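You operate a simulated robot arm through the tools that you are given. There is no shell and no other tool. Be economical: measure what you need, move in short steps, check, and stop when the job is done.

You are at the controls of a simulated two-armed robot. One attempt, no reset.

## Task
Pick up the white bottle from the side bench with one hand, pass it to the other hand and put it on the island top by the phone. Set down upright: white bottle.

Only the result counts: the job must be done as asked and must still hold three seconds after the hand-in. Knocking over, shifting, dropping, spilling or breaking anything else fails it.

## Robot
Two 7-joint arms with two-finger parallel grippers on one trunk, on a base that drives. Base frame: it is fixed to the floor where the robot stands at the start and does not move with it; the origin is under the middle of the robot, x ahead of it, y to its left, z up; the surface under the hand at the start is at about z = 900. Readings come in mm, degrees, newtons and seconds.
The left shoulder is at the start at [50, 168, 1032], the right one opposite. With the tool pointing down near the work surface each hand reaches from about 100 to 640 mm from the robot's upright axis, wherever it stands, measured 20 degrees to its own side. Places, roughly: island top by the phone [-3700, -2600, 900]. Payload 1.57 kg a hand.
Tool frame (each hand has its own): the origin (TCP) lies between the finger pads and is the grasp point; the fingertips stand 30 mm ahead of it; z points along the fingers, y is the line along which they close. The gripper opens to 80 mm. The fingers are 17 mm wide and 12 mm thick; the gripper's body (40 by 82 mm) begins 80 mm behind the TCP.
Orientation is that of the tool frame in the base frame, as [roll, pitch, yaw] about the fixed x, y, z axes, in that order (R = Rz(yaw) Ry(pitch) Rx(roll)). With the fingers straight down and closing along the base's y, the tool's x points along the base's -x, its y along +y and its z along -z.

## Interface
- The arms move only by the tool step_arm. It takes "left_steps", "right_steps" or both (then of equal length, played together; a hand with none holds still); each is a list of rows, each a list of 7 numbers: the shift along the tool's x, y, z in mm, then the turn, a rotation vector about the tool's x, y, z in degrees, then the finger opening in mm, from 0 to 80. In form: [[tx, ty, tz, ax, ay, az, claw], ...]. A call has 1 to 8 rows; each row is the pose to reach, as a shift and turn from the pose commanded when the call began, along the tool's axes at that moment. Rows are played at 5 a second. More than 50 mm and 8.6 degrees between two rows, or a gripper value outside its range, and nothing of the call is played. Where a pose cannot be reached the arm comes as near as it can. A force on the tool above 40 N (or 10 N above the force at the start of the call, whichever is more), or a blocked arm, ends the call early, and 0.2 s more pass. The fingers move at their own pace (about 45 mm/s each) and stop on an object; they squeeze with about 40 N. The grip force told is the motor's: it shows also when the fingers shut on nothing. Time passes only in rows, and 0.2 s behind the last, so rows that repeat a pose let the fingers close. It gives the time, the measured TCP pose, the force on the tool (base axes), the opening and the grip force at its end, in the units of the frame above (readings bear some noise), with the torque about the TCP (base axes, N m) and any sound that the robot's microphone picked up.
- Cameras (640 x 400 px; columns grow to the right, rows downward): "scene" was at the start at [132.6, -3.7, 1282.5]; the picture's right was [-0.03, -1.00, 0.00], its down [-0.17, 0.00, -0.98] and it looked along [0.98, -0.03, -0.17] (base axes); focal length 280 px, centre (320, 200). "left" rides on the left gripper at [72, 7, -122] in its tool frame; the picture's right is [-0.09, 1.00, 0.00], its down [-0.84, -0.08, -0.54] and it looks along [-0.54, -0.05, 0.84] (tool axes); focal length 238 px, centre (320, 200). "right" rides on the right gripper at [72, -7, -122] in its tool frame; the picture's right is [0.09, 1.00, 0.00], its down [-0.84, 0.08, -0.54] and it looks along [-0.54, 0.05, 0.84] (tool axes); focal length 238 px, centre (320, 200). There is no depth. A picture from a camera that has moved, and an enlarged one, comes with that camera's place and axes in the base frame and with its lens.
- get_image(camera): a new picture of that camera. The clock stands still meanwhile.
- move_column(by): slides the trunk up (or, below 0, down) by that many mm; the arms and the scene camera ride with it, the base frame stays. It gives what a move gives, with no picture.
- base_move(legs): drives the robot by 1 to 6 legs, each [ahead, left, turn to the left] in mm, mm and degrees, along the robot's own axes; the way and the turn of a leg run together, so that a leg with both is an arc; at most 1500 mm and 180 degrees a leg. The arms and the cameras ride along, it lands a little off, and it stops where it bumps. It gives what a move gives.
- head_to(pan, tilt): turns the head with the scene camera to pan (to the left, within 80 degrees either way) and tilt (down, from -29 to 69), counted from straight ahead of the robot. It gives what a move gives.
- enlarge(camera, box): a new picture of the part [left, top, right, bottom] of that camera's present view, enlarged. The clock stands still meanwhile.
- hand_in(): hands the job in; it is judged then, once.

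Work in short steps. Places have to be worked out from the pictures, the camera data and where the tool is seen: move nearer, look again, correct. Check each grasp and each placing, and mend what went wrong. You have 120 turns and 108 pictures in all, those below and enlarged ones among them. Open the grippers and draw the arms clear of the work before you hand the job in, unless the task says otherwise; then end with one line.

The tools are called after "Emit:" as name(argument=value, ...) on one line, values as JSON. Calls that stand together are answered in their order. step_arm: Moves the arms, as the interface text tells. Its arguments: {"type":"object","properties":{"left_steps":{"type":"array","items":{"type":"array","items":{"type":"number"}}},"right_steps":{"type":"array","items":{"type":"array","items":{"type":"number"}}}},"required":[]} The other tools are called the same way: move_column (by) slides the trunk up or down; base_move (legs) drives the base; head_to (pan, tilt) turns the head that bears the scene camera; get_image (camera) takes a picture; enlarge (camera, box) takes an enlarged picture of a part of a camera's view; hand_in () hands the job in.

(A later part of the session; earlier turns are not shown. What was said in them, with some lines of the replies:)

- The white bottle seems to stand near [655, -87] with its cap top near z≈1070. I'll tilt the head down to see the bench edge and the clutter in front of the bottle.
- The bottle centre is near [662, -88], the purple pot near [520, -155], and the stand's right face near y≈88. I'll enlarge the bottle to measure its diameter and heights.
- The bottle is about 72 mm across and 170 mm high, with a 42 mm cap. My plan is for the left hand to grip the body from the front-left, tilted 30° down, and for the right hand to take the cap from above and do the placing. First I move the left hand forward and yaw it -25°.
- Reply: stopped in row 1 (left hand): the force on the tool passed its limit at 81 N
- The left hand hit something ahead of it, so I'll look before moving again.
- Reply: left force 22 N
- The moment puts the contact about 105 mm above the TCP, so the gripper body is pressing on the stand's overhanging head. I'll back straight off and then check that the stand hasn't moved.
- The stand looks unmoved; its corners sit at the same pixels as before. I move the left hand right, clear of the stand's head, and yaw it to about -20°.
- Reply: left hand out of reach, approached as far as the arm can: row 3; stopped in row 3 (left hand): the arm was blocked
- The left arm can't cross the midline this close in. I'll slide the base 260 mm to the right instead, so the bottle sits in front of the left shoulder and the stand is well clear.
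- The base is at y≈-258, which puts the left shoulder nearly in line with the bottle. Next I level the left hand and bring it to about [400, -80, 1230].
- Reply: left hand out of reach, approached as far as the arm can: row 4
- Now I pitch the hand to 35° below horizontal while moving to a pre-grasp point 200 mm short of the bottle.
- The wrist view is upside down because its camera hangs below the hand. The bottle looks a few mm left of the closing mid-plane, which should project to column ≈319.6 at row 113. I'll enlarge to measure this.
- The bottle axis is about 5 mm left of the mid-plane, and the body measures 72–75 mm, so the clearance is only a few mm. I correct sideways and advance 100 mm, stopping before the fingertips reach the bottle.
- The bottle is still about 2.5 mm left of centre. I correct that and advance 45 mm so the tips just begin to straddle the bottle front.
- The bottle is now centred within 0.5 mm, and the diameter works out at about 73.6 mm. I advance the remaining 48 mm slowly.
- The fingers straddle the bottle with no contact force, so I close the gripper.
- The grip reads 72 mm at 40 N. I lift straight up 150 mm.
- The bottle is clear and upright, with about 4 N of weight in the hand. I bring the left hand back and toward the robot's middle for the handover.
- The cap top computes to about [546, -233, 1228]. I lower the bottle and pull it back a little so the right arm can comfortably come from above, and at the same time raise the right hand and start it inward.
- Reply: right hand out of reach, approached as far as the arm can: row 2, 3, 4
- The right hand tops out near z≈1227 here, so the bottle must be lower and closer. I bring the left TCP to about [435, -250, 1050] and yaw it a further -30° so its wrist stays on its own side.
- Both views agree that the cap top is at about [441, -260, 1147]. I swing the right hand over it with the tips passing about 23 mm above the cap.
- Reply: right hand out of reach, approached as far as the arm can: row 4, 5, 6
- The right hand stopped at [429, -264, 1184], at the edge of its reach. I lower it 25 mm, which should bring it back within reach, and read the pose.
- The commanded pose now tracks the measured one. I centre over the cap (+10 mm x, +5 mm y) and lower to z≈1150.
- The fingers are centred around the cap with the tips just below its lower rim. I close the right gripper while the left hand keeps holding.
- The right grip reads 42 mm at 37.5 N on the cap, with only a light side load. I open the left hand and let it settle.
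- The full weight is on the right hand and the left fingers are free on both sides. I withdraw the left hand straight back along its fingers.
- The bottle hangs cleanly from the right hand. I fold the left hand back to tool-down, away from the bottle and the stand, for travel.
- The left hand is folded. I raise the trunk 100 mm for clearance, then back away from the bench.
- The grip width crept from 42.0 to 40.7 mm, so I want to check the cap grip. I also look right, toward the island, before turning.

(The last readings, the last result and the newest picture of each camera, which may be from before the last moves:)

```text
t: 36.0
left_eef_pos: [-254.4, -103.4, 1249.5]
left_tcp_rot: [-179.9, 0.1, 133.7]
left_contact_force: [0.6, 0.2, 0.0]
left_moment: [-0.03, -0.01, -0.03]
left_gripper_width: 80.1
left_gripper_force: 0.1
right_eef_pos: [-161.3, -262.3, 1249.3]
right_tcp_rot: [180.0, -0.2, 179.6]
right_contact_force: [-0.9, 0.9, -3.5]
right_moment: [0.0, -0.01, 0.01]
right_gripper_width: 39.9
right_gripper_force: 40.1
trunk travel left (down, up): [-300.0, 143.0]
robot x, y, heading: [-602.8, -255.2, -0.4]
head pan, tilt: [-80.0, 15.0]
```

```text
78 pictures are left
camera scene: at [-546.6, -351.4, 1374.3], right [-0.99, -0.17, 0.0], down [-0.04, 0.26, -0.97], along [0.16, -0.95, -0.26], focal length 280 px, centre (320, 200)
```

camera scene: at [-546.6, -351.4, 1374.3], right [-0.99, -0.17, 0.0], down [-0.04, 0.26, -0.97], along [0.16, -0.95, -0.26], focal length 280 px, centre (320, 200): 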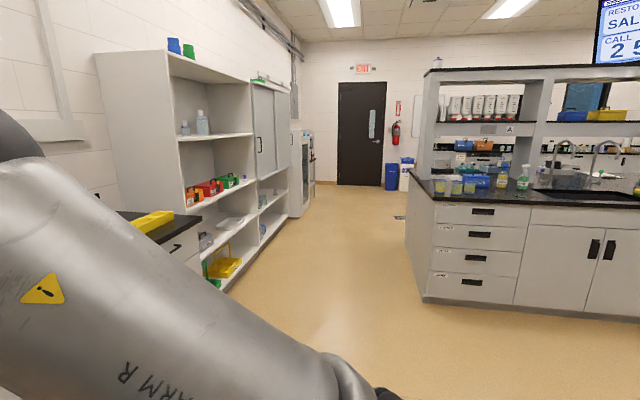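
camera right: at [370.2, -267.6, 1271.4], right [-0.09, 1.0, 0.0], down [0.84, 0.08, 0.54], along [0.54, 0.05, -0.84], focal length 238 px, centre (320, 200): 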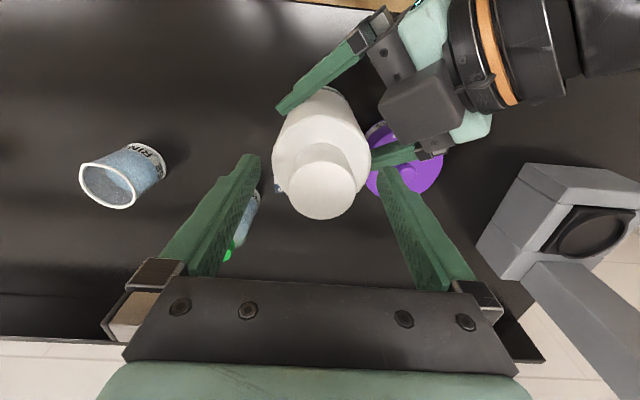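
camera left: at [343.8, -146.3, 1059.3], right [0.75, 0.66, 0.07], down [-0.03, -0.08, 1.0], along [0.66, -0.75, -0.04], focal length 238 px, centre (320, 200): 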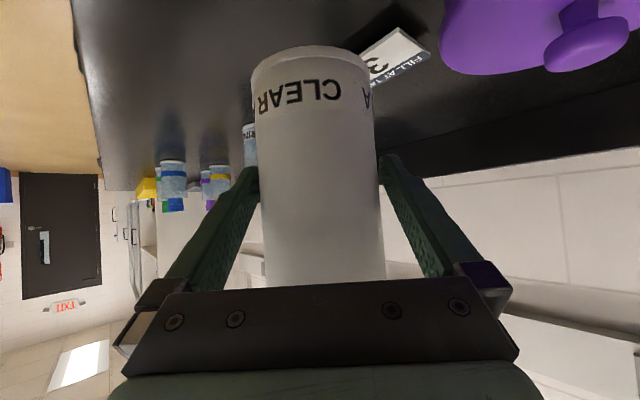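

The right grip width is now 39.9 mm and still creeping, so the cap may be slipping in the fingers. I look closely with the right wrist camera.

Emit:
enlarge(camera="right", box=[200, 120, 440, 300])

Emit:
head_to(pan=0, tilt=20)

Emit:
enlarge(camera="scene", box=[264, 130, 392, 210])

```text
2.22 times, centred on (320, 210) of right
camera zoom: at [-232.3, -268.5, 1371.2], right [-0.08, 1.0, 0.0], down [0.84, 0.07, 0.54], along [0.54, 0.05, -0.84], focal length 530 px, centre (320, 178)
```

zoom: 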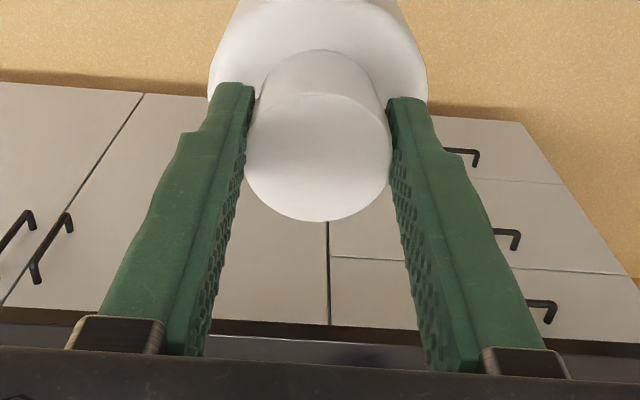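

```text
t: 37.5
left_eef_pos: [-253.9, -102.1, 1248.6]
left_tcp_rot: [-179.9, 0.1, 133.7]
left_contact_force: [-0.8, -0.5, -0.1]
left_moment: [-0.02, 0.02, 0.03]
left_gripper_width: 80.1
left_gripper_force: 0.0
right_eef_pos: [-160.3, -262.3, 1249.8]
right_tcp_rot: [-180.0, -0.1, 179.5]
right_contact_force: [0.3, 0.1, -3.4]
right_moment: [0.01, 0.01, -0.03]
right_gripper_width: 39.5
right_gripper_force: 39.9
trunk travel left (down, up): [-300.0, 143.0]
robot x, y, heading: [-602.2, -254.1, -0.4]
head pan, tilt: [0.0, 20.0]
```

```text
5.00 times, centred on (328, 170) of scene
camera zoom: at [-469.2, -259.9, 1366.1], right [-0.01, -1.0, 0.0], down [-0.34, 0.0, -0.94], along [0.94, -0.01, -0.34], focal length 1397 px, centre (280, 350)
```

zoom: 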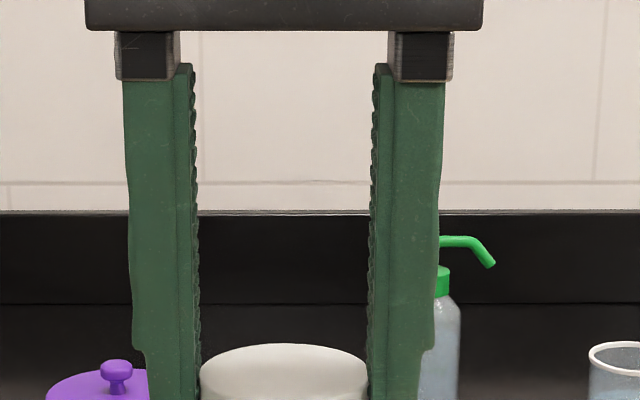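

The cap isn't slipping: it is centred on the TCP and at the same height as before, and the fingers are only pressing in slowly. I cap the closing at 37 mm and turn to face the island, whose front face is near y≈-2440.

Emit:
step_arm(right_steps=[[0, 0, 0, 0, 0, 0, 37]])

Emit:
base_move(legs=[[0, 0, -90]])

Emit:
head_to(pan=-45, tilt=15)

Emit:
get_image(camera="scene")

```text
t: 37.9
left_eef_pos: [-254.0, -100.9, 1249.9]
left_tcp_rot: [-180.0, 0.1, 133.7]
left_contact_force: [-0.1, -0.1, 0.3]
left_moment: [-0.01, 0.02, -0.02]
left_gripper_width: 79.9
left_gripper_force: 0.0
right_eef_pos: [-161.0, -261.3, 1250.4]
right_tcp_rot: [180.0, -0.1, 179.6]
right_contact_force: [-0.3, -1.0, -4.7]
right_moment: [-0.04, 0.03, 0.02]
right_gripper_width: 39.4
right_gripper_force: 40.1
trunk travel left (down, up): [-300.0, 143.0]
robot x, y, heading: [-600.5, -261.7, -0.5]
head pan, tilt: [0.0, 20.0]
```

```text
t: 42.1
left_eef_pos: [-434.1, -600.3, 1249.0]
left_tcp_rot: [-179.9, 0.1, 45.9]
left_contact_force: [-0.4, 0.6, 0.2]
left_moment: [-0.01, 0.02, 0.02]
left_gripper_width: 80.1
left_gripper_force: 0.1
right_eef_pos: [-589.0, -699.9, 1250.4]
right_tcp_rot: [180.0, -0.1, 91.8]
right_contact_force: [0.4, -0.9, -4.2]
right_moment: [0.0, -0.02, 0.0]
right_gripper_width: 39.5
right_gripper_force: 39.1
trunk travel left (down, up): [-300.0, 143.0]
robot x, y, heading: [-603.7, -256.1, -88.3]
head pan, tilt: [0.0, 20.0]
```

```text
t: 43.2
left_eef_pos: [-432.7, -600.4, 1248.8]
left_tcp_rot: [-179.9, 0.2, 45.9]
left_contact_force: [-0.2, 0.6, 0.5]
left_moment: [0.03, -0.02, -0.01]
left_gripper_width: 80.2
left_gripper_force: 0.0
right_eef_pos: [-589.9, -699.2, 1250.1]
right_tcp_rot: [-180.0, -0.1, 91.8]
right_contact_force: [-0.1, 0.4, -3.4]
right_moment: [0.02, -0.05, -0.01]
right_gripper_width: 39.2
right_gripper_force: 40.1
trunk travel left (down, up): [-300.0, 143.0]
robot x, y, heading: [-600.9, -258.2, -88.0]
head pan, tilt: [-45.0, 15.0]
```

```text
75 pictures are left
camera scene: at [-665.1, -367.5, 1374.2], right [-0.73, 0.68, 0.0], down [0.18, 0.19, -0.97], along [-0.66, -0.71, -0.26], focal length 280 px, centre (320, 200)
```

scene: 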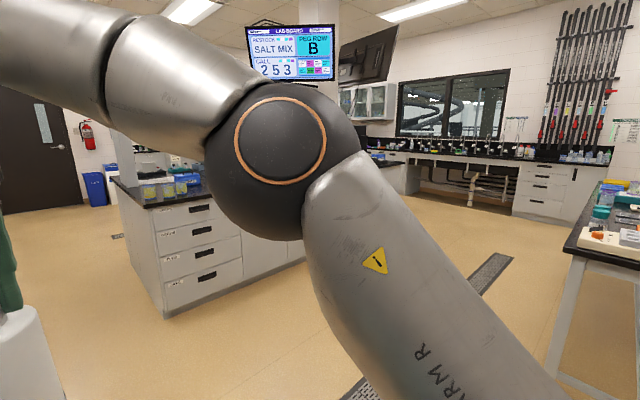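

The grip has settled near 39.3 mm. There is a table near [-2550, -400], and the island front is at y≈-2440. I drive 1000 mm ahead into the aisle and look along it to the right.

Emit:
base_move(legs=[[1000, 0, -1.7]])

Emit:
head_to(pan=-80, tilt=20)

Emit:
get_image(camera="scene")

```text
t: 48.4
left_eef_pos: [-424.0, -1616.5, 1248.6]
left_tcp_rot: [-179.9, 0.1, 44.3]
left_contact_force: [0.0, -0.2, 0.0]
left_moment: [-0.03, 0.01, 0.01]
left_gripper_width: 79.9
left_gripper_force: 0.0
right_eef_pos: [-581.5, -1710.8, 1250.4]
right_tcp_rot: [180.0, -0.1, 90.2]
right_contact_force: [-0.1, 0.8, -3.4]
right_moment: [-0.02, 0.02, 0.02]
right_gripper_width: 39.4
right_gripper_force: 39.2
trunk travel left (down, up): [-300.0, 143.0]
robot x, y, heading: [-577.3, -1268.3, -89.7]
head pan, tilt: [-45.0, 15.0]
```

```text
t: 49.4
left_eef_pos: [-424.3, -1616.2, 1249.4]
left_tcp_rot: [-179.9, 0.1, 44.3]
left_contact_force: [0.2, 0.2, 0.2]
left_moment: [0.01, 0.0, 0.02]
left_gripper_width: 80.1
left_gripper_force: 0.1
right_eef_pos: [-583.2, -1710.9, 1249.6]
right_tcp_rot: [179.9, -0.1, 90.2]
right_contact_force: [-1.3, 0.2, -4.1]
right_moment: [0.04, 0.04, 0.03]
right_gripper_width: 39.6
right_gripper_force: 39.9
trunk travel left (down, up): [-300.0, 143.0]
robot x, y, heading: [-582.3, -1271.2, -89.5]
head pan, tilt: [-80.0, 20.0]
```

```text
74 pictures are left
camera scene: at [-675.2, -1327.6, 1366.1], right [-0.18, 0.98, 0.0], down [0.34, 0.06, -0.94], along [-0.92, -0.17, -0.34], focal length 280 px, centre (320, 200)
```

scene: 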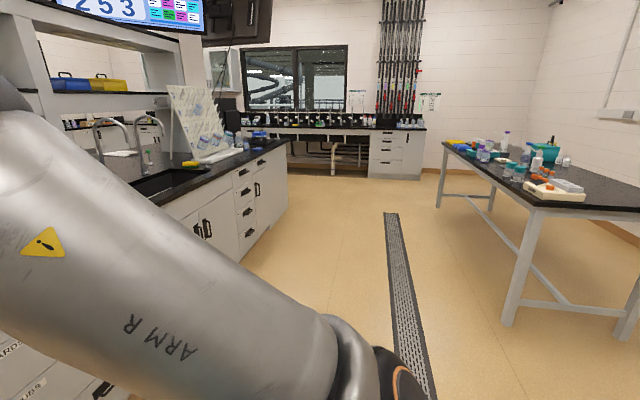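

The aisle is clear and the island's far end is near x≈-3900. I strafe right about 2950 mm along the aisle.

Emit:
base_move(legs=[[0, -1500, 0], [0, -1450, 0]])

Emit:
head_to(pan=0, tilt=25)

Emit:
get_image(camera="scene")

```text
t: 75.1
left_eef_pos: [-3357.3, -1619.2, 1248.0]
left_tcp_rot: [-180.0, 0.1, 44.6]
left_contact_force: [-0.7, 0.6, 0.4]
left_moment: [-0.02, 0.0, 0.0]
left_gripper_width: 80.0
left_gripper_force: 0.0
right_eef_pos: [-3515.3, -1713.0, 1249.4]
right_tcp_rot: [-180.0, 0.0, 90.4]
right_contact_force: [0.0, 0.1, -3.9]
right_moment: [0.04, -0.03, 0.02]
right_gripper_width: 39.5
right_gripper_force: 40.4
trunk travel left (down, up): [-300.0, 143.0]
robot x, y, heading: [-3516.3, -1273.3, -89.5]
head pan, tilt: [-80.0, 20.0]
```

```text
t: 76.6
left_eef_pos: [-3357.9, -1618.7, 1248.6]
left_tcp_rot: [-179.9, 0.1, 44.6]
left_contact_force: [-0.3, 0.5, 0.4]
left_moment: [0.0, 0.0, -0.03]
left_gripper_width: 80.1
left_gripper_force: 0.1
right_eef_pos: [-3514.5, -1713.2, 1250.6]
right_tcp_rot: [180.0, -0.2, 90.5]
right_contact_force: [0.2, -0.1, -3.5]
right_moment: [-0.01, -0.01, -0.04]
right_gripper_width: 39.5
right_gripper_force: 40.3
trunk travel left (down, up): [-300.0, 143.0]
robot x, y, heading: [-3521.3, -1272.5, -89.1]
head pan, tilt: [0.0, 25.0]
```

```text
73 pictures are left
camera scene: at [-3517.5, -1405.9, 1358.0], right [-1.0, -0.01, 0.0], down [0.0, 0.42, -0.91], along [0.01, -0.91, -0.42], focal length 280 px, centre (320, 200)
```

scene: 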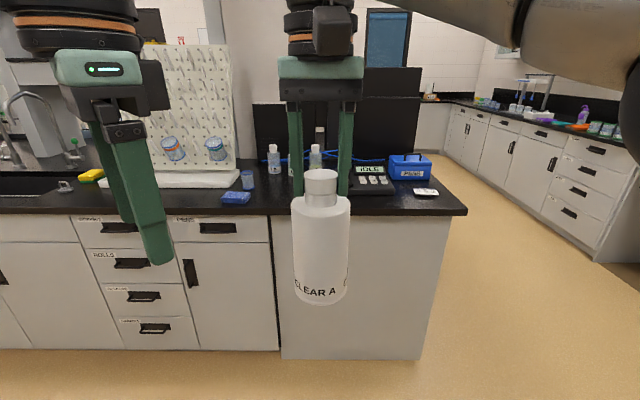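

The target spot projects near pixel (362, 181), by the "IDLE" device, so I enlarge that area.

Emit:
enlarge(camera="scene", box=[232, 110, 472, 230])

```text
2.67 times, centred on (352, 170) of scene
camera zoom: at [-3517.5, -1405.9, 1358.0], right [-1.0, -0.01, 0.0], down [0.0, 0.42, -0.91], along [0.01, -0.91, -0.42], focal length 745 px, centre (235, 280)
```

zoom: 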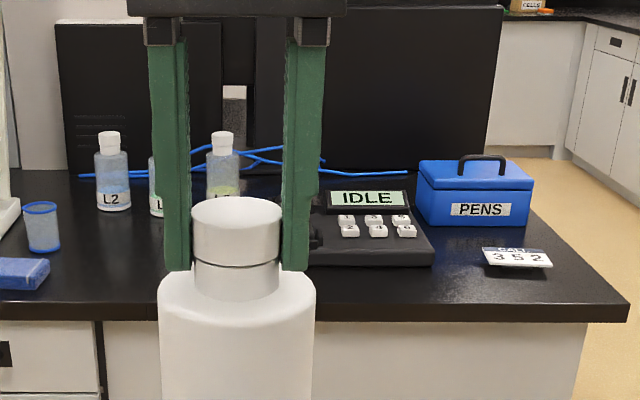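

The phone (the "IDLE" keypad set) spans about x -3810..-3620 with its front edge near y≈-2455, and the island edge is near y≈-2310. I drive closer and look down for a free spot beside it.

Emit:
base_move(legs=[[500, 0, -0.5]])

Emit:
head_to(pan=-10, tilt=38)

Emit:
get_image(camera="scene")

Emit:
get_image(camera="left")

Emit:
get_image(camera="right")

```text
t: 79.5
left_eef_pos: [-3359.1, -2109.6, 1249.9]
left_tcp_rot: [-180.0, 0.1, 43.9]
left_contact_force: [-0.6, 0.4, 0.2]
left_moment: [0.02, -0.01, 0.06]
left_gripper_width: 80.1
left_gripper_force: 0.1
right_eef_pos: [-3518.6, -2202.0, 1250.1]
right_tcp_rot: [-179.9, -0.1, 89.8]
right_contact_force: [0.2, -0.2, -3.8]
right_moment: [0.0, 0.0, 0.01]
right_gripper_width: 39.3
right_gripper_force: 40.0
trunk travel left (down, up): [-300.0, 143.0]
robot x, y, heading: [-3515.4, -1761.7, -90.2]
head pan, tilt: [0.0, 25.0]
```

```text
t: 80.2
left_eef_pos: [-3360.5, -2110.1, 1249.8]
left_tcp_rot: [-179.9, 0.1, 43.9]
left_contact_force: [0.7, 0.1, 0.3]
left_moment: [0.01, -0.02, 0.01]
left_gripper_width: 80.2
left_gripper_force: 0.0
right_eef_pos: [-3518.2, -2203.2, 1250.1]
right_tcp_rot: [179.9, -0.1, 89.8]
right_contact_force: [-0.5, -1.0, -3.2]
right_moment: [-0.03, -0.02, -0.01]
right_gripper_width: 39.5
right_gripper_force: 40.3
trunk travel left (down, up): [-300.0, 143.0]
robot x, y, heading: [-3513.9, -1758.5, -90.0]
head pan, tilt: [-10.0, 38.0]
```

```text
71 pictures are left
camera scene: at [-3532.2, -1887.7, 1337.7], right [-0.98, 0.18, 0.0], down [0.11, 0.61, -0.79], along [-0.14, -0.78, -0.62], focal length 280 px, centre (320, 200)
```

scene: 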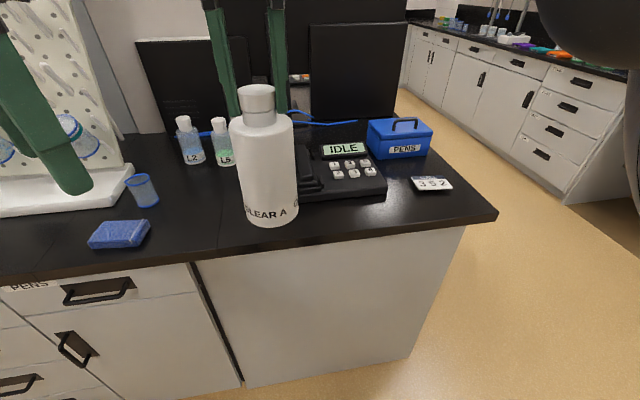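

```text
70 pictures are left
camera left: at [-3302.7, -2064.2, 1370.7], right [0.62, -0.78, 0.0], down [-0.65, -0.52, 0.54], along [-0.43, -0.34, -0.84], focal length 238 px, centre (320, 200)
```

left: 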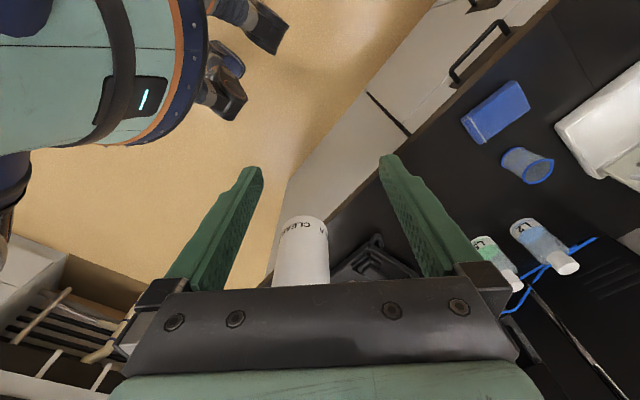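

```text
69 pictures are left
camera right: at [-3524.3, -2131.4, 1371.0], right [1.0, 0.09, 0.0], down [0.07, -0.84, 0.54], along [0.05, -0.54, -0.84], focal length 238 px, centre (320, 200)
```

right: 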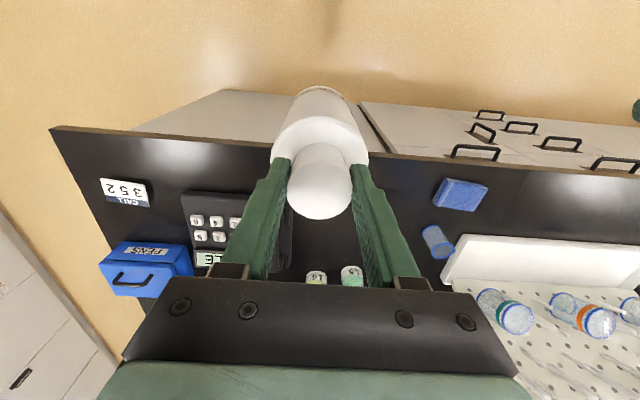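

The wrist view shows the phone from about x -3815 to -3557 with its front near y≈-2440. The strip in front of it, between there and the island edge at -2309, is free. I move the base so the right hand nears [-3680, -2375], then measure again.

Emit:
base_move(legs=[[150, -140, 0]])

Emit:
get_image(camera="right")

Emit:
head_to(pan=-5, tilt=45)

Emit:
get_image(camera="scene")

```text
t: 82.1
left_eef_pos: [-3499.9, -2260.0, 1248.0]
left_tcp_rot: [-179.8, 0.1, 44.0]
left_contact_force: [0.1, 0.2, 0.4]
left_moment: [-0.02, -0.01, -0.03]
left_gripper_width: 80.0
left_gripper_force: 0.0
right_eef_pos: [-3659.8, -2355.5, 1250.4]
right_tcp_rot: [180.0, -0.2, 89.9]
right_contact_force: [0.1, -0.7, -3.8]
right_moment: [0.0, -0.01, 0.04]
right_gripper_width: 39.2
right_gripper_force: 40.2
trunk travel left (down, up): [-300.0, 143.0]
robot x, y, heading: [-3658.6, -1911.1, -90.0]
head pan, tilt: [-10.0, 38.0]
```

```text
68 pictures are left
camera right: at [-3664.7, -2282.4, 1371.0], right [1.0, 0.09, 0.0], down [0.08, -0.84, 0.54], along [0.05, -0.54, -0.84], focal length 238 px, centre (320, 200)
```

right: 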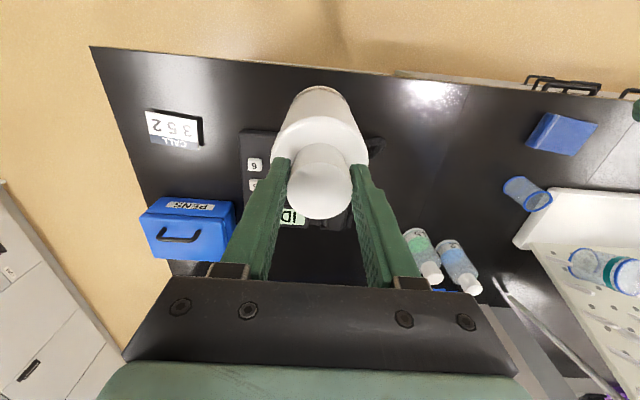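

```text
t: 82.8
left_eef_pos: [-3500.5, -2260.7, 1249.3]
left_tcp_rot: [-180.0, 0.0, 44.0]
left_contact_force: [0.2, 0.0, 0.0]
left_moment: [0.03, 0.01, 0.02]
left_gripper_width: 79.9
left_gripper_force: 0.1
right_eef_pos: [-3658.1, -2353.9, 1249.2]
right_tcp_rot: [-180.0, -0.1, 89.9]
right_contact_force: [-0.7, 0.0, -3.7]
right_moment: [0.01, 0.01, 0.01]
right_gripper_width: 39.9
right_gripper_force: 40.0
trunk travel left (down, up): [-300.0, 143.0]
robot x, y, heading: [-3653.8, -1912.9, -90.2]
head pan, tilt: [-5.0, 45.0]
```

```text
67 pictures are left
camera scene: at [-3664.5, -2034.4, 1327.5], right [-1.0, 0.09, 0.0], down [0.06, 0.7, -0.71], along [-0.06, -0.7, -0.71], focal length 280 px, centre (320, 200)
```

scene: 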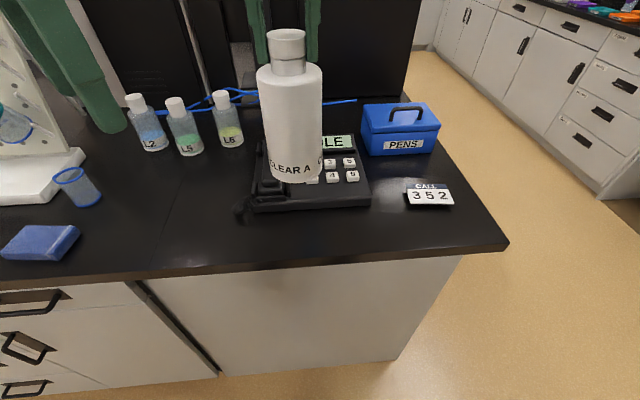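

The space left of the phone is open: the phone's side is at x≈-3555, bottle L6 is at about [-3479, -2675], and the sponge and cup are much further left. I choose [-3497, -2545] as the spot and shift the base left and a little ahead for reach.

Emit:
base_move(legs=[[60, 250, 0]])

Emit:
step_arm(right_steps=[[-20, 0, 20, 0, 0, 0, 37], [-40, -20, 40, 0, 0, 0, 37], [-65, -45, 50, 0, 0, 0, 37], [-90, -70, 50, 0, 0, 0, 37], [-90, -70, 50, 0, 0, 0, 37]])

Emit:
head_to(pan=-8, tilt=40)

Emit:
get_image(camera="scene")

Emit:
get_image(camera="right")

```text
t: 85.6
left_eef_pos: [-3250.2, -2320.1, 1248.4]
left_tcp_rot: [-179.9, 0.0, 44.2]
left_contact_force: [0.8, -0.3, -0.1]
left_moment: [0.02, 0.02, 0.02]
left_gripper_width: 79.8
left_gripper_force: 0.0
right_eef_pos: [-3409.2, -2413.1, 1248.9]
right_tcp_rot: [-180.0, 0.0, 90.1]
right_contact_force: [-0.4, 0.1, -3.6]
right_moment: [0.01, 0.02, -0.04]
right_gripper_width: 39.8
right_gripper_force: 39.5
trunk travel left (down, up): [-300.0, 143.0]
robot x, y, heading: [-3409.1, -1966.4, -89.9]
head pan, tilt: [-5.0, 45.0]
```

```text
t: 86.8
left_eef_pos: [-3249.8, -2319.6, 1249.5]
left_tcp_rot: [-179.9, 0.1, 44.2]
left_contact_force: [0.1, 1.0, -0.7]
left_moment: [-0.03, 0.0, 0.0]
left_gripper_width: 80.0
left_gripper_force: 0.0
right_eef_pos: [-3478.9, -2502.5, 1200.8]
right_tcp_rot: [-180.0, 0.0, 90.3]
right_contact_force: [0.1, -0.2, -3.6]
right_moment: [0.0, -0.03, -0.02]
right_gripper_width: 39.3
right_gripper_force: 39.8
trunk travel left (down, up): [-300.0, 143.0]
robot x, y, heading: [-3408.9, -1971.0, -89.6]
head pan, tilt: [-5.0, 45.0]
```

```text
t: 87.5
left_eef_pos: [-3250.9, -2319.7, 1248.8]
left_tcp_rot: [-179.8, 0.2, 44.2]
left_contact_force: [0.0, 0.2, -0.7]
left_moment: [0.03, 0.03, 0.03]
left_gripper_width: 80.0
left_gripper_force: 0.0
right_eef_pos: [-3480.1, -2504.0, 1200.4]
right_tcp_rot: [180.0, -0.1, 90.1]
right_contact_force: [0.5, 0.6, -3.9]
right_moment: [0.0, -0.01, -0.03]
right_gripper_width: 39.4
right_gripper_force: 40.4
trunk travel left (down, up): [-300.0, 143.0]
robot x, y, heading: [-3410.1, -1973.7, -89.9]
head pan, tilt: [-8.0, 40.0]
```

```text
66 pictures are left
camera scene: at [-3420.7, -2097.8, 1334.6], right [-0.99, 0.14, 0.0], down [0.09, 0.64, -0.77], along [-0.1, -0.76, -0.64], focal length 280 px, centre (320, 200)
```

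scene: 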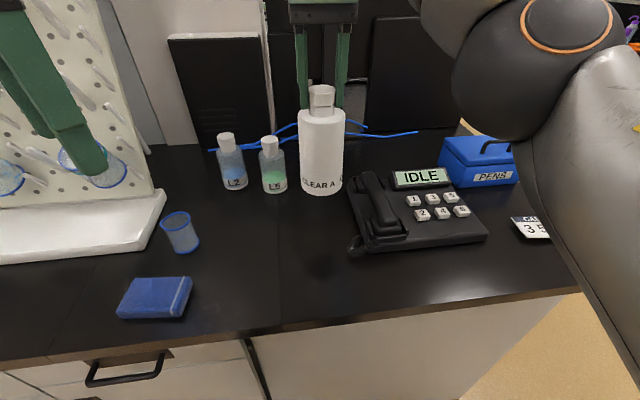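

```text
65 pictures are left
camera right: at [-3485.0, -2432.7, 1322.0], right [1.0, 0.09, 0.0], down [0.08, -0.84, 0.54], along [0.05, -0.54, -0.84], focal length 238 px, centre (320, 200)
```

right: 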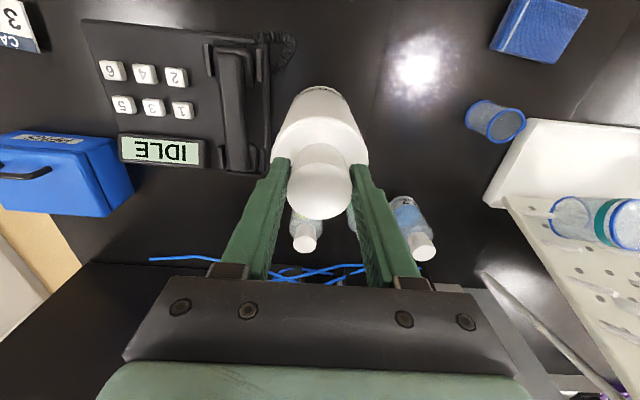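

The bottle hangs at about [-3480, -2503]. The phone side is at x≈-3562 and L6 is well behind. I shift to [-3500, -2530] and lower until the base is about 12 mm above the top; touch is expected at TCP z≈1074.

Emit:
step_arm(right_steps=[[-13, -10, 10, 0, 0, 0, 37], [-26, -20, 20, 0, 0, 0, 37], [-26, -20, 45, 0, 0, 0, 37], [-26, -20, 70, 0, 0, 0, 37], [-26, -20, 95, 0, 0, 0, 37], [-26, -20, 114, 0, 0, 0, 37], [-26, -20, 114, 0, 0, 0, 37]])

Emit:
get_image(camera="scene")

Emit:
enlarge(camera="scene", box=[240, 140, 432, 260])

```text
t: 89.0
left_eef_pos: [-3250.2, -2319.2, 1249.3]
left_tcp_rot: [-179.9, 0.2, 44.2]
left_contact_force: [0.8, 0.1, 0.5]
left_moment: [-0.01, -0.03, -0.03]
left_gripper_width: 80.0
left_gripper_force: 0.0
right_eef_pos: [-3487.5, -2553.0, 1099.1]
right_tcp_rot: [-180.0, -0.3, 90.1]
right_contact_force: [0.4, 0.4, -4.1]
right_moment: [0.03, 0.01, 0.01]
right_gripper_width: 39.4
right_gripper_force: 39.8
right hand out of reach, approached as far as the arm can: row 1, 2, 3, 4, 5, 6, 7
trunk travel left (down, up): [-300.0, 143.0]
robot x, y, heading: [-3407.9, -1968.6, -90.0]
head pan, tilt: [-8.0, 40.0]
```

```text
64 pictures are left
camera scene: at [-3420.7, -2097.7, 1334.7], right [-0.99, 0.14, 0.0], down [0.09, 0.64, -0.77], along [-0.1, -0.76, -0.64], focal length 280 px, centre (320, 200)
```

scene: 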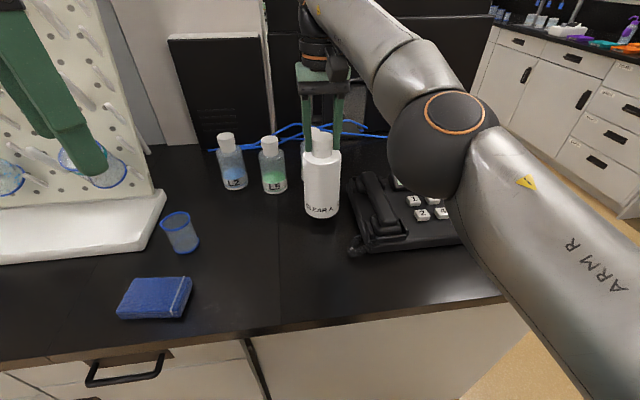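

```text
3.33 times, centred on (336, 200) of scene
camera zoom: at [-3420.7, -2097.7, 1334.7], right [-0.99, 0.14, 0.0], down [0.09, 0.64, -0.77], along [-0.1, -0.76, -0.64], focal length 932 px, centre (267, 200)
```

zoom: 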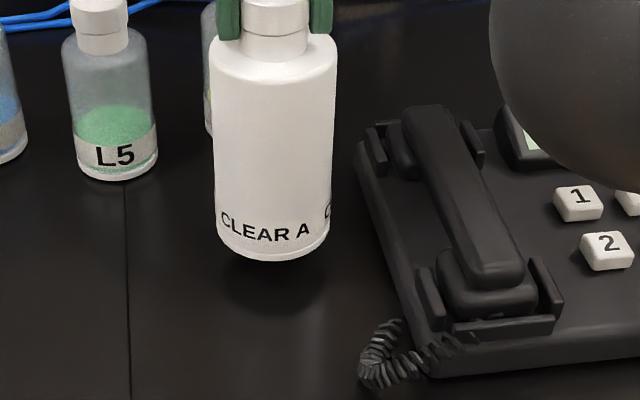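

The reach limit let the hand drift to [-3487, -2553, 1099], but it is still vertical and clear of everything. I bring it back about 18 mm for reach and lower to z≈1083.

Emit:
step_arm(right_steps=[[9, -4, 0, 0, 0, 0, 37], [18, -7, 5, 0, 0, 0, 37], [18, -7, 16, 0, 0, 0, 37], [18, -7, 16, 0, 0, 0, 37]])

Emit:
enlarge(camera="scene", box=[240, 140, 432, 260])

```text
t: 90.0
left_eef_pos: [-3250.0, -2320.1, 1249.6]
left_tcp_rot: [-179.9, 0.1, 44.1]
left_contact_force: [0.5, -0.1, 0.0]
left_moment: [0.03, 0.02, 0.01]
left_gripper_width: 80.0
left_gripper_force: 0.0
right_eef_pos: [-3485.9, -2555.3, 1093.7]
right_tcp_rot: [-179.9, -0.2, 90.1]
right_contact_force: [-0.3, 0.7, -4.5]
right_moment: [0.03, -0.02, 0.01]
right_gripper_width: 39.2
right_gripper_force: 39.7
right hand out of reach, approached as far as the arm can: row 1, 2, 3, 4
trunk travel left (down, up): [-300.0, 143.0]
robot x, y, heading: [-3408.5, -1974.4, -89.9]
head pan, tilt: [-8.0, 40.0]
```

```text
3.33 times, centred on (336, 200) of scene
camera zoom: at [-3420.7, -2097.8, 1334.7], right [-0.99, 0.14, 0.0], down [0.09, 0.64, -0.77], along [-0.1, -0.76, -0.64], focal length 932 px, centre (267, 200)
```

zoom: 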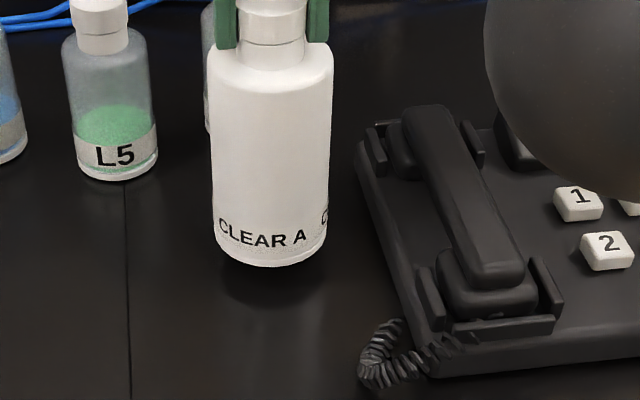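

The arm is at a joint limit here, but the spot itself is good, so I'll lower with the trunk, which moves straight down without changing the arm. First 14 mm.

Emit:
move_column(by=-14)

Emit:
enlarge(camera="scene", box=[240, 140, 432, 260])

```text
t: 90.7
left_eef_pos: [-3250.5, -2318.4, 1235.6]
left_tcp_rot: [180.0, 0.1, 44.2]
left_contact_force: [-0.1, 0.2, 0.5]
left_moment: [0.03, 0.01, 0.03]
left_gripper_width: 80.1
left_gripper_force: 0.1
right_eef_pos: [-3485.6, -2555.6, 1079.3]
right_tcp_rot: [180.0, -0.1, 90.1]
right_contact_force: [1.0, -0.6, -3.7]
right_moment: [0.04, 0.02, 0.01]
right_gripper_width: 39.5
right_gripper_force: 40.1
trunk travel left (down, up): [-286.0, 157.0]
robot x, y, heading: [-3410.9, -1973.4, -89.7]
head pan, tilt: [-8.0, 40.0]
```

```text
3.33 times, centred on (336, 200) of scene
camera zoom: at [-3420.8, -2097.6, 1320.7], right [-0.99, 0.14, 0.0], down [0.09, 0.64, -0.77], along [-0.1, -0.76, -0.64], focal length 932 px, centre (267, 200)
```

zoom: 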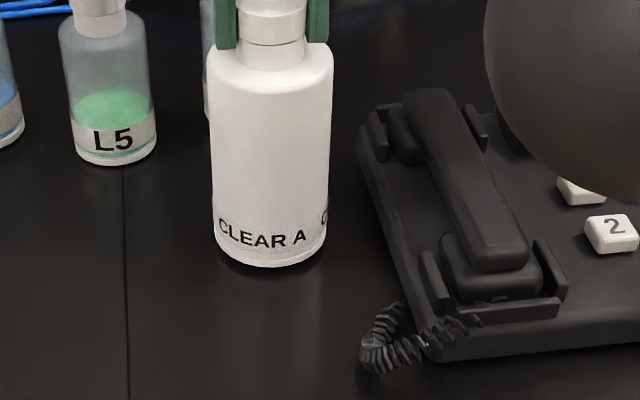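

The base is just above the top (a thin shadow gap) with no contact yet. I lower another 4 mm and read the force.

Emit:
move_column(by=-4)

```text
t: 91.2
left_eef_pos: [-3250.9, -2319.8, 1230.1]
left_tcp_rot: [-179.8, 0.1, 44.2]
left_contact_force: [0.1, 0.3, 0.2]
left_moment: [-0.01, 0.01, -0.03]
left_gripper_width: 80.2
left_gripper_force: 0.0
right_eef_pos: [-3485.5, -2554.3, 1075.7]
right_tcp_rot: [-179.9, -0.2, 90.1]
right_contact_force: [0.2, 0.7, -0.6]
right_moment: [0.0, -0.04, 0.0]
right_gripper_width: 39.6
right_gripper_force: 39.7
trunk travel left (down, up): [-282.0, 161.0]
robot x, y, heading: [-3411.2, -1968.8, -89.8]
head pan, tilt: [-8.0, 40.0]
```

The weight is now carried by the island (force -0.6 N). I settle 1 mm more to confirm the seat.

Emit:
move_column(by=-1)

Emit:
enlarge(camera="scene", box=[240, 140, 432, 260])

```text
t: 91.7
left_eef_pos: [-3250.0, -2318.8, 1230.7]
left_tcp_rot: [-180.0, 0.2, 44.2]
left_contact_force: [0.0, 0.3, -0.1]
left_moment: [0.0, -0.02, 0.0]
left_gripper_width: 79.9
left_gripper_force: 0.1
right_eef_pos: [-3485.9, -2555.5, 1075.2]
right_tcp_rot: [180.0, 0.0, 90.0]
right_contact_force: [0.0, 0.6, 2.8]
right_moment: [-0.07, -0.01, -0.03]
right_gripper_width: 39.6
right_gripper_force: 39.9
trunk travel left (down, up): [-281.0, 162.0]
robot x, y, heading: [-3407.0, -1971.1, -89.7]
head pan, tilt: [-8.0, 40.0]
```

```text
3.33 times, centred on (336, 200) of scene
camera zoom: at [-3420.7, -2097.1, 1315.8], right [-0.99, 0.14, 0.0], down [0.09, 0.64, -0.77], along [-0.1, -0.76, -0.64], focal length 932 px, centre (267, 200)
```

zoom: 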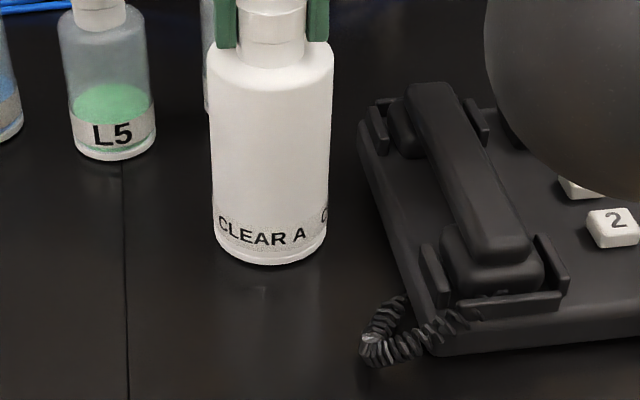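

The bottle is seated upright with a slight upward reaction of 2.8 N. I open the right hand with no arm motion.

Emit:
step_arm(right_steps=[[0, 0, 0, 0, 0, 0, 50], [0, 0, 0, 0, 0, 0, 70], [0, 0, 0, 0, 0, 0, 80], [0, 0, 0, 0, 0, 0, 80]])

Emit:
get_image(camera="scene")

Emit:
get_image(camera="right")

```text
t: 92.7
left_eef_pos: [-3250.1, -2320.5, 1229.3]
left_tcp_rot: [-179.9, 0.1, 44.4]
left_contact_force: [0.0, 0.3, -0.2]
left_moment: [0.05, -0.01, -0.02]
left_gripper_width: 79.8
left_gripper_force: 0.2
right_eef_pos: [-3485.9, -2553.8, 1074.6]
right_tcp_rot: [180.0, -0.2, 90.1]
right_contact_force: [-0.8, 0.1, 0.0]
right_moment: [0.02, 0.0, 0.01]
right_gripper_width: 80.2
right_gripper_force: 0.2
trunk travel left (down, up): [-281.0, 162.0]
robot x, y, heading: [-3409.4, -1973.4, -89.7]
head pan, tilt: [-8.0, 40.0]
```

```text
59 pictures are left
camera scene: at [-3420.7, -2097.5, 1315.7], right [-0.99, 0.14, 0.0], down [0.09, 0.64, -0.77], along [-0.1, -0.76, -0.64], focal length 280 px, centre (320, 200)
```

scene: 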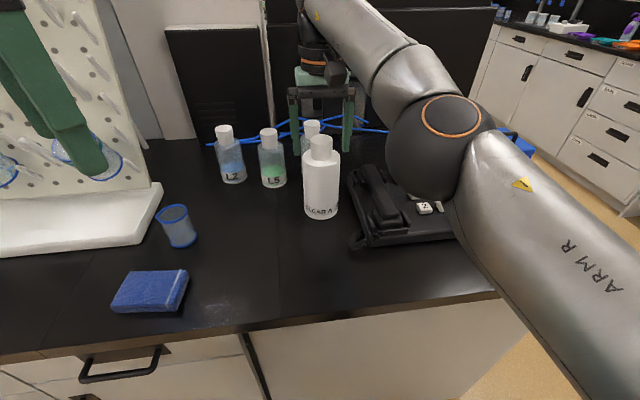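

```text
58 pictures are left
camera right: at [-3491.7, -2483.4, 1195.7], right [1.0, 0.09, 0.0], down [0.08, -0.84, 0.54], along [0.05, -0.54, -0.84], focal length 238 px, centre (320, 200)
```

right: 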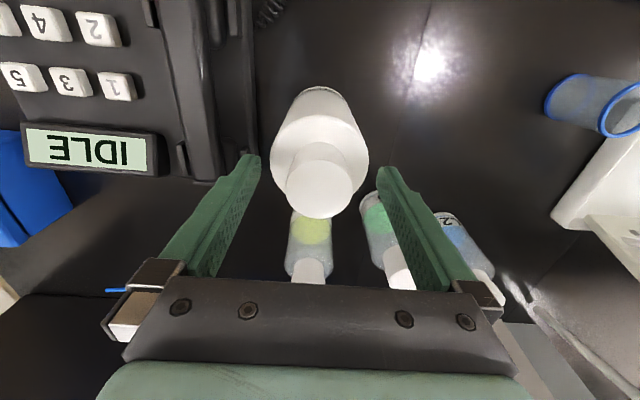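

Released: the bottle stands upright and free. I raise the trunk to lift the fingers straight up clear of it.

Emit:
move_column(by=140)

Emit:
get_image(camera="scene")

```text
t: 94.4
left_eef_pos: [-3250.1, -2318.6, 1369.7]
left_tcp_rot: [-179.9, 0.1, 44.3]
left_contact_force: [-0.4, 0.3, 0.0]
left_moment: [0.02, 0.02, 0.01]
left_gripper_width: 80.0
left_gripper_force: 0.1
right_eef_pos: [-3485.4, -2554.5, 1214.4]
right_tcp_rot: [-180.0, -0.2, 90.1]
right_contact_force: [0.2, -0.6, 0.0]
right_moment: [0.06, 0.0, 0.0]
right_gripper_width: 79.9
right_gripper_force: 0.1
trunk travel left (down, up): [-421.0, 22.0]
robot x, y, heading: [-3408.6, -1969.7, -90.0]
head pan, tilt: [-8.0, 40.0]
```

```text
57 pictures are left
camera scene: at [-3420.7, -2097.6, 1455.7], right [-0.99, 0.14, 0.0], down [0.09, 0.64, -0.77], along [-0.1, -0.76, -0.64], focal length 280 px, centre (320, 200)
```

scene: 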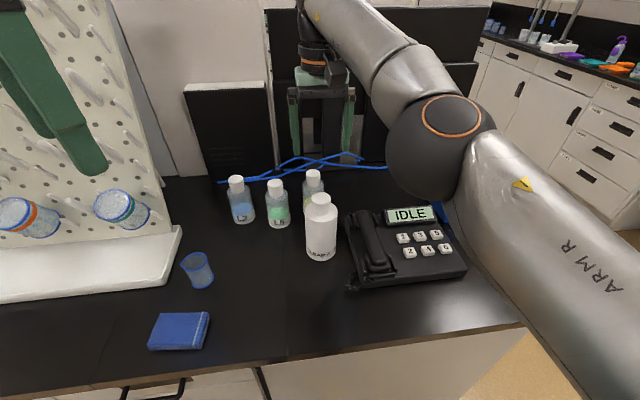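

The tips are 110 mm above the cap. I back the robot straight away from the island and take a last look.

Emit:
base_move(legs=[[-450, 0, 0]])

Emit:
get_image(camera="scene")

```text
t: 97.1
left_eef_pos: [-3252.0, -1866.2, 1371.0]
left_tcp_rot: [-179.9, 0.1, 44.0]
left_contact_force: [0.5, 0.1, -0.5]
left_moment: [-0.03, -0.02, 0.0]
left_gripper_width: 80.1
left_gripper_force: 0.1
right_eef_pos: [-3488.5, -2099.6, 1213.7]
right_tcp_rot: [-180.0, -0.2, 89.9]
right_contact_force: [0.3, 0.5, -0.5]
right_moment: [-0.01, 0.01, -0.03]
right_gripper_width: 79.8
right_gripper_force: 0.0
trunk travel left (down, up): [-421.0, 22.0]
robot x, y, heading: [-3407.4, -1516.4, -89.8]
head pan, tilt: [-8.0, 40.0]
```

```text
56 pictures are left
camera scene: at [-3421.9, -1642.9, 1455.8], right [-0.99, 0.14, 0.0], down [0.09, 0.64, -0.77], along [-0.11, -0.76, -0.64], focal length 280 px, centre (320, 200)
```

scene: 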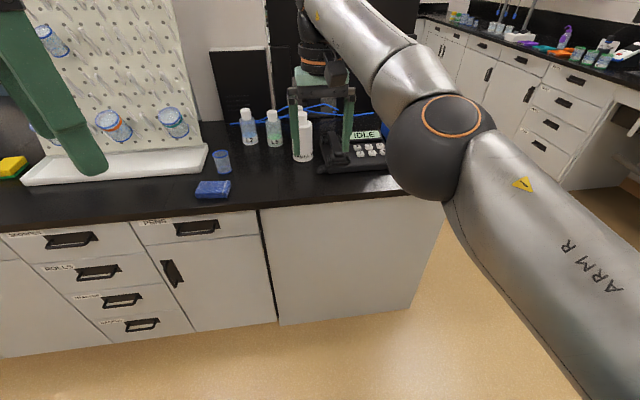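

The bottle stands upright beside the phone, nothing else on the island has moved, and both hands are open and clear. I hand in.

Emit:
hand_in()

```text
The job is handed in.
```

The left hand picked the white bottle off the side bench and passed it to the right hand, which set it upright on the island top just left of the phone; on the way in, the left gripper bumped the stand on the side bench (81 N), and the stand looked unmoved afterwards.
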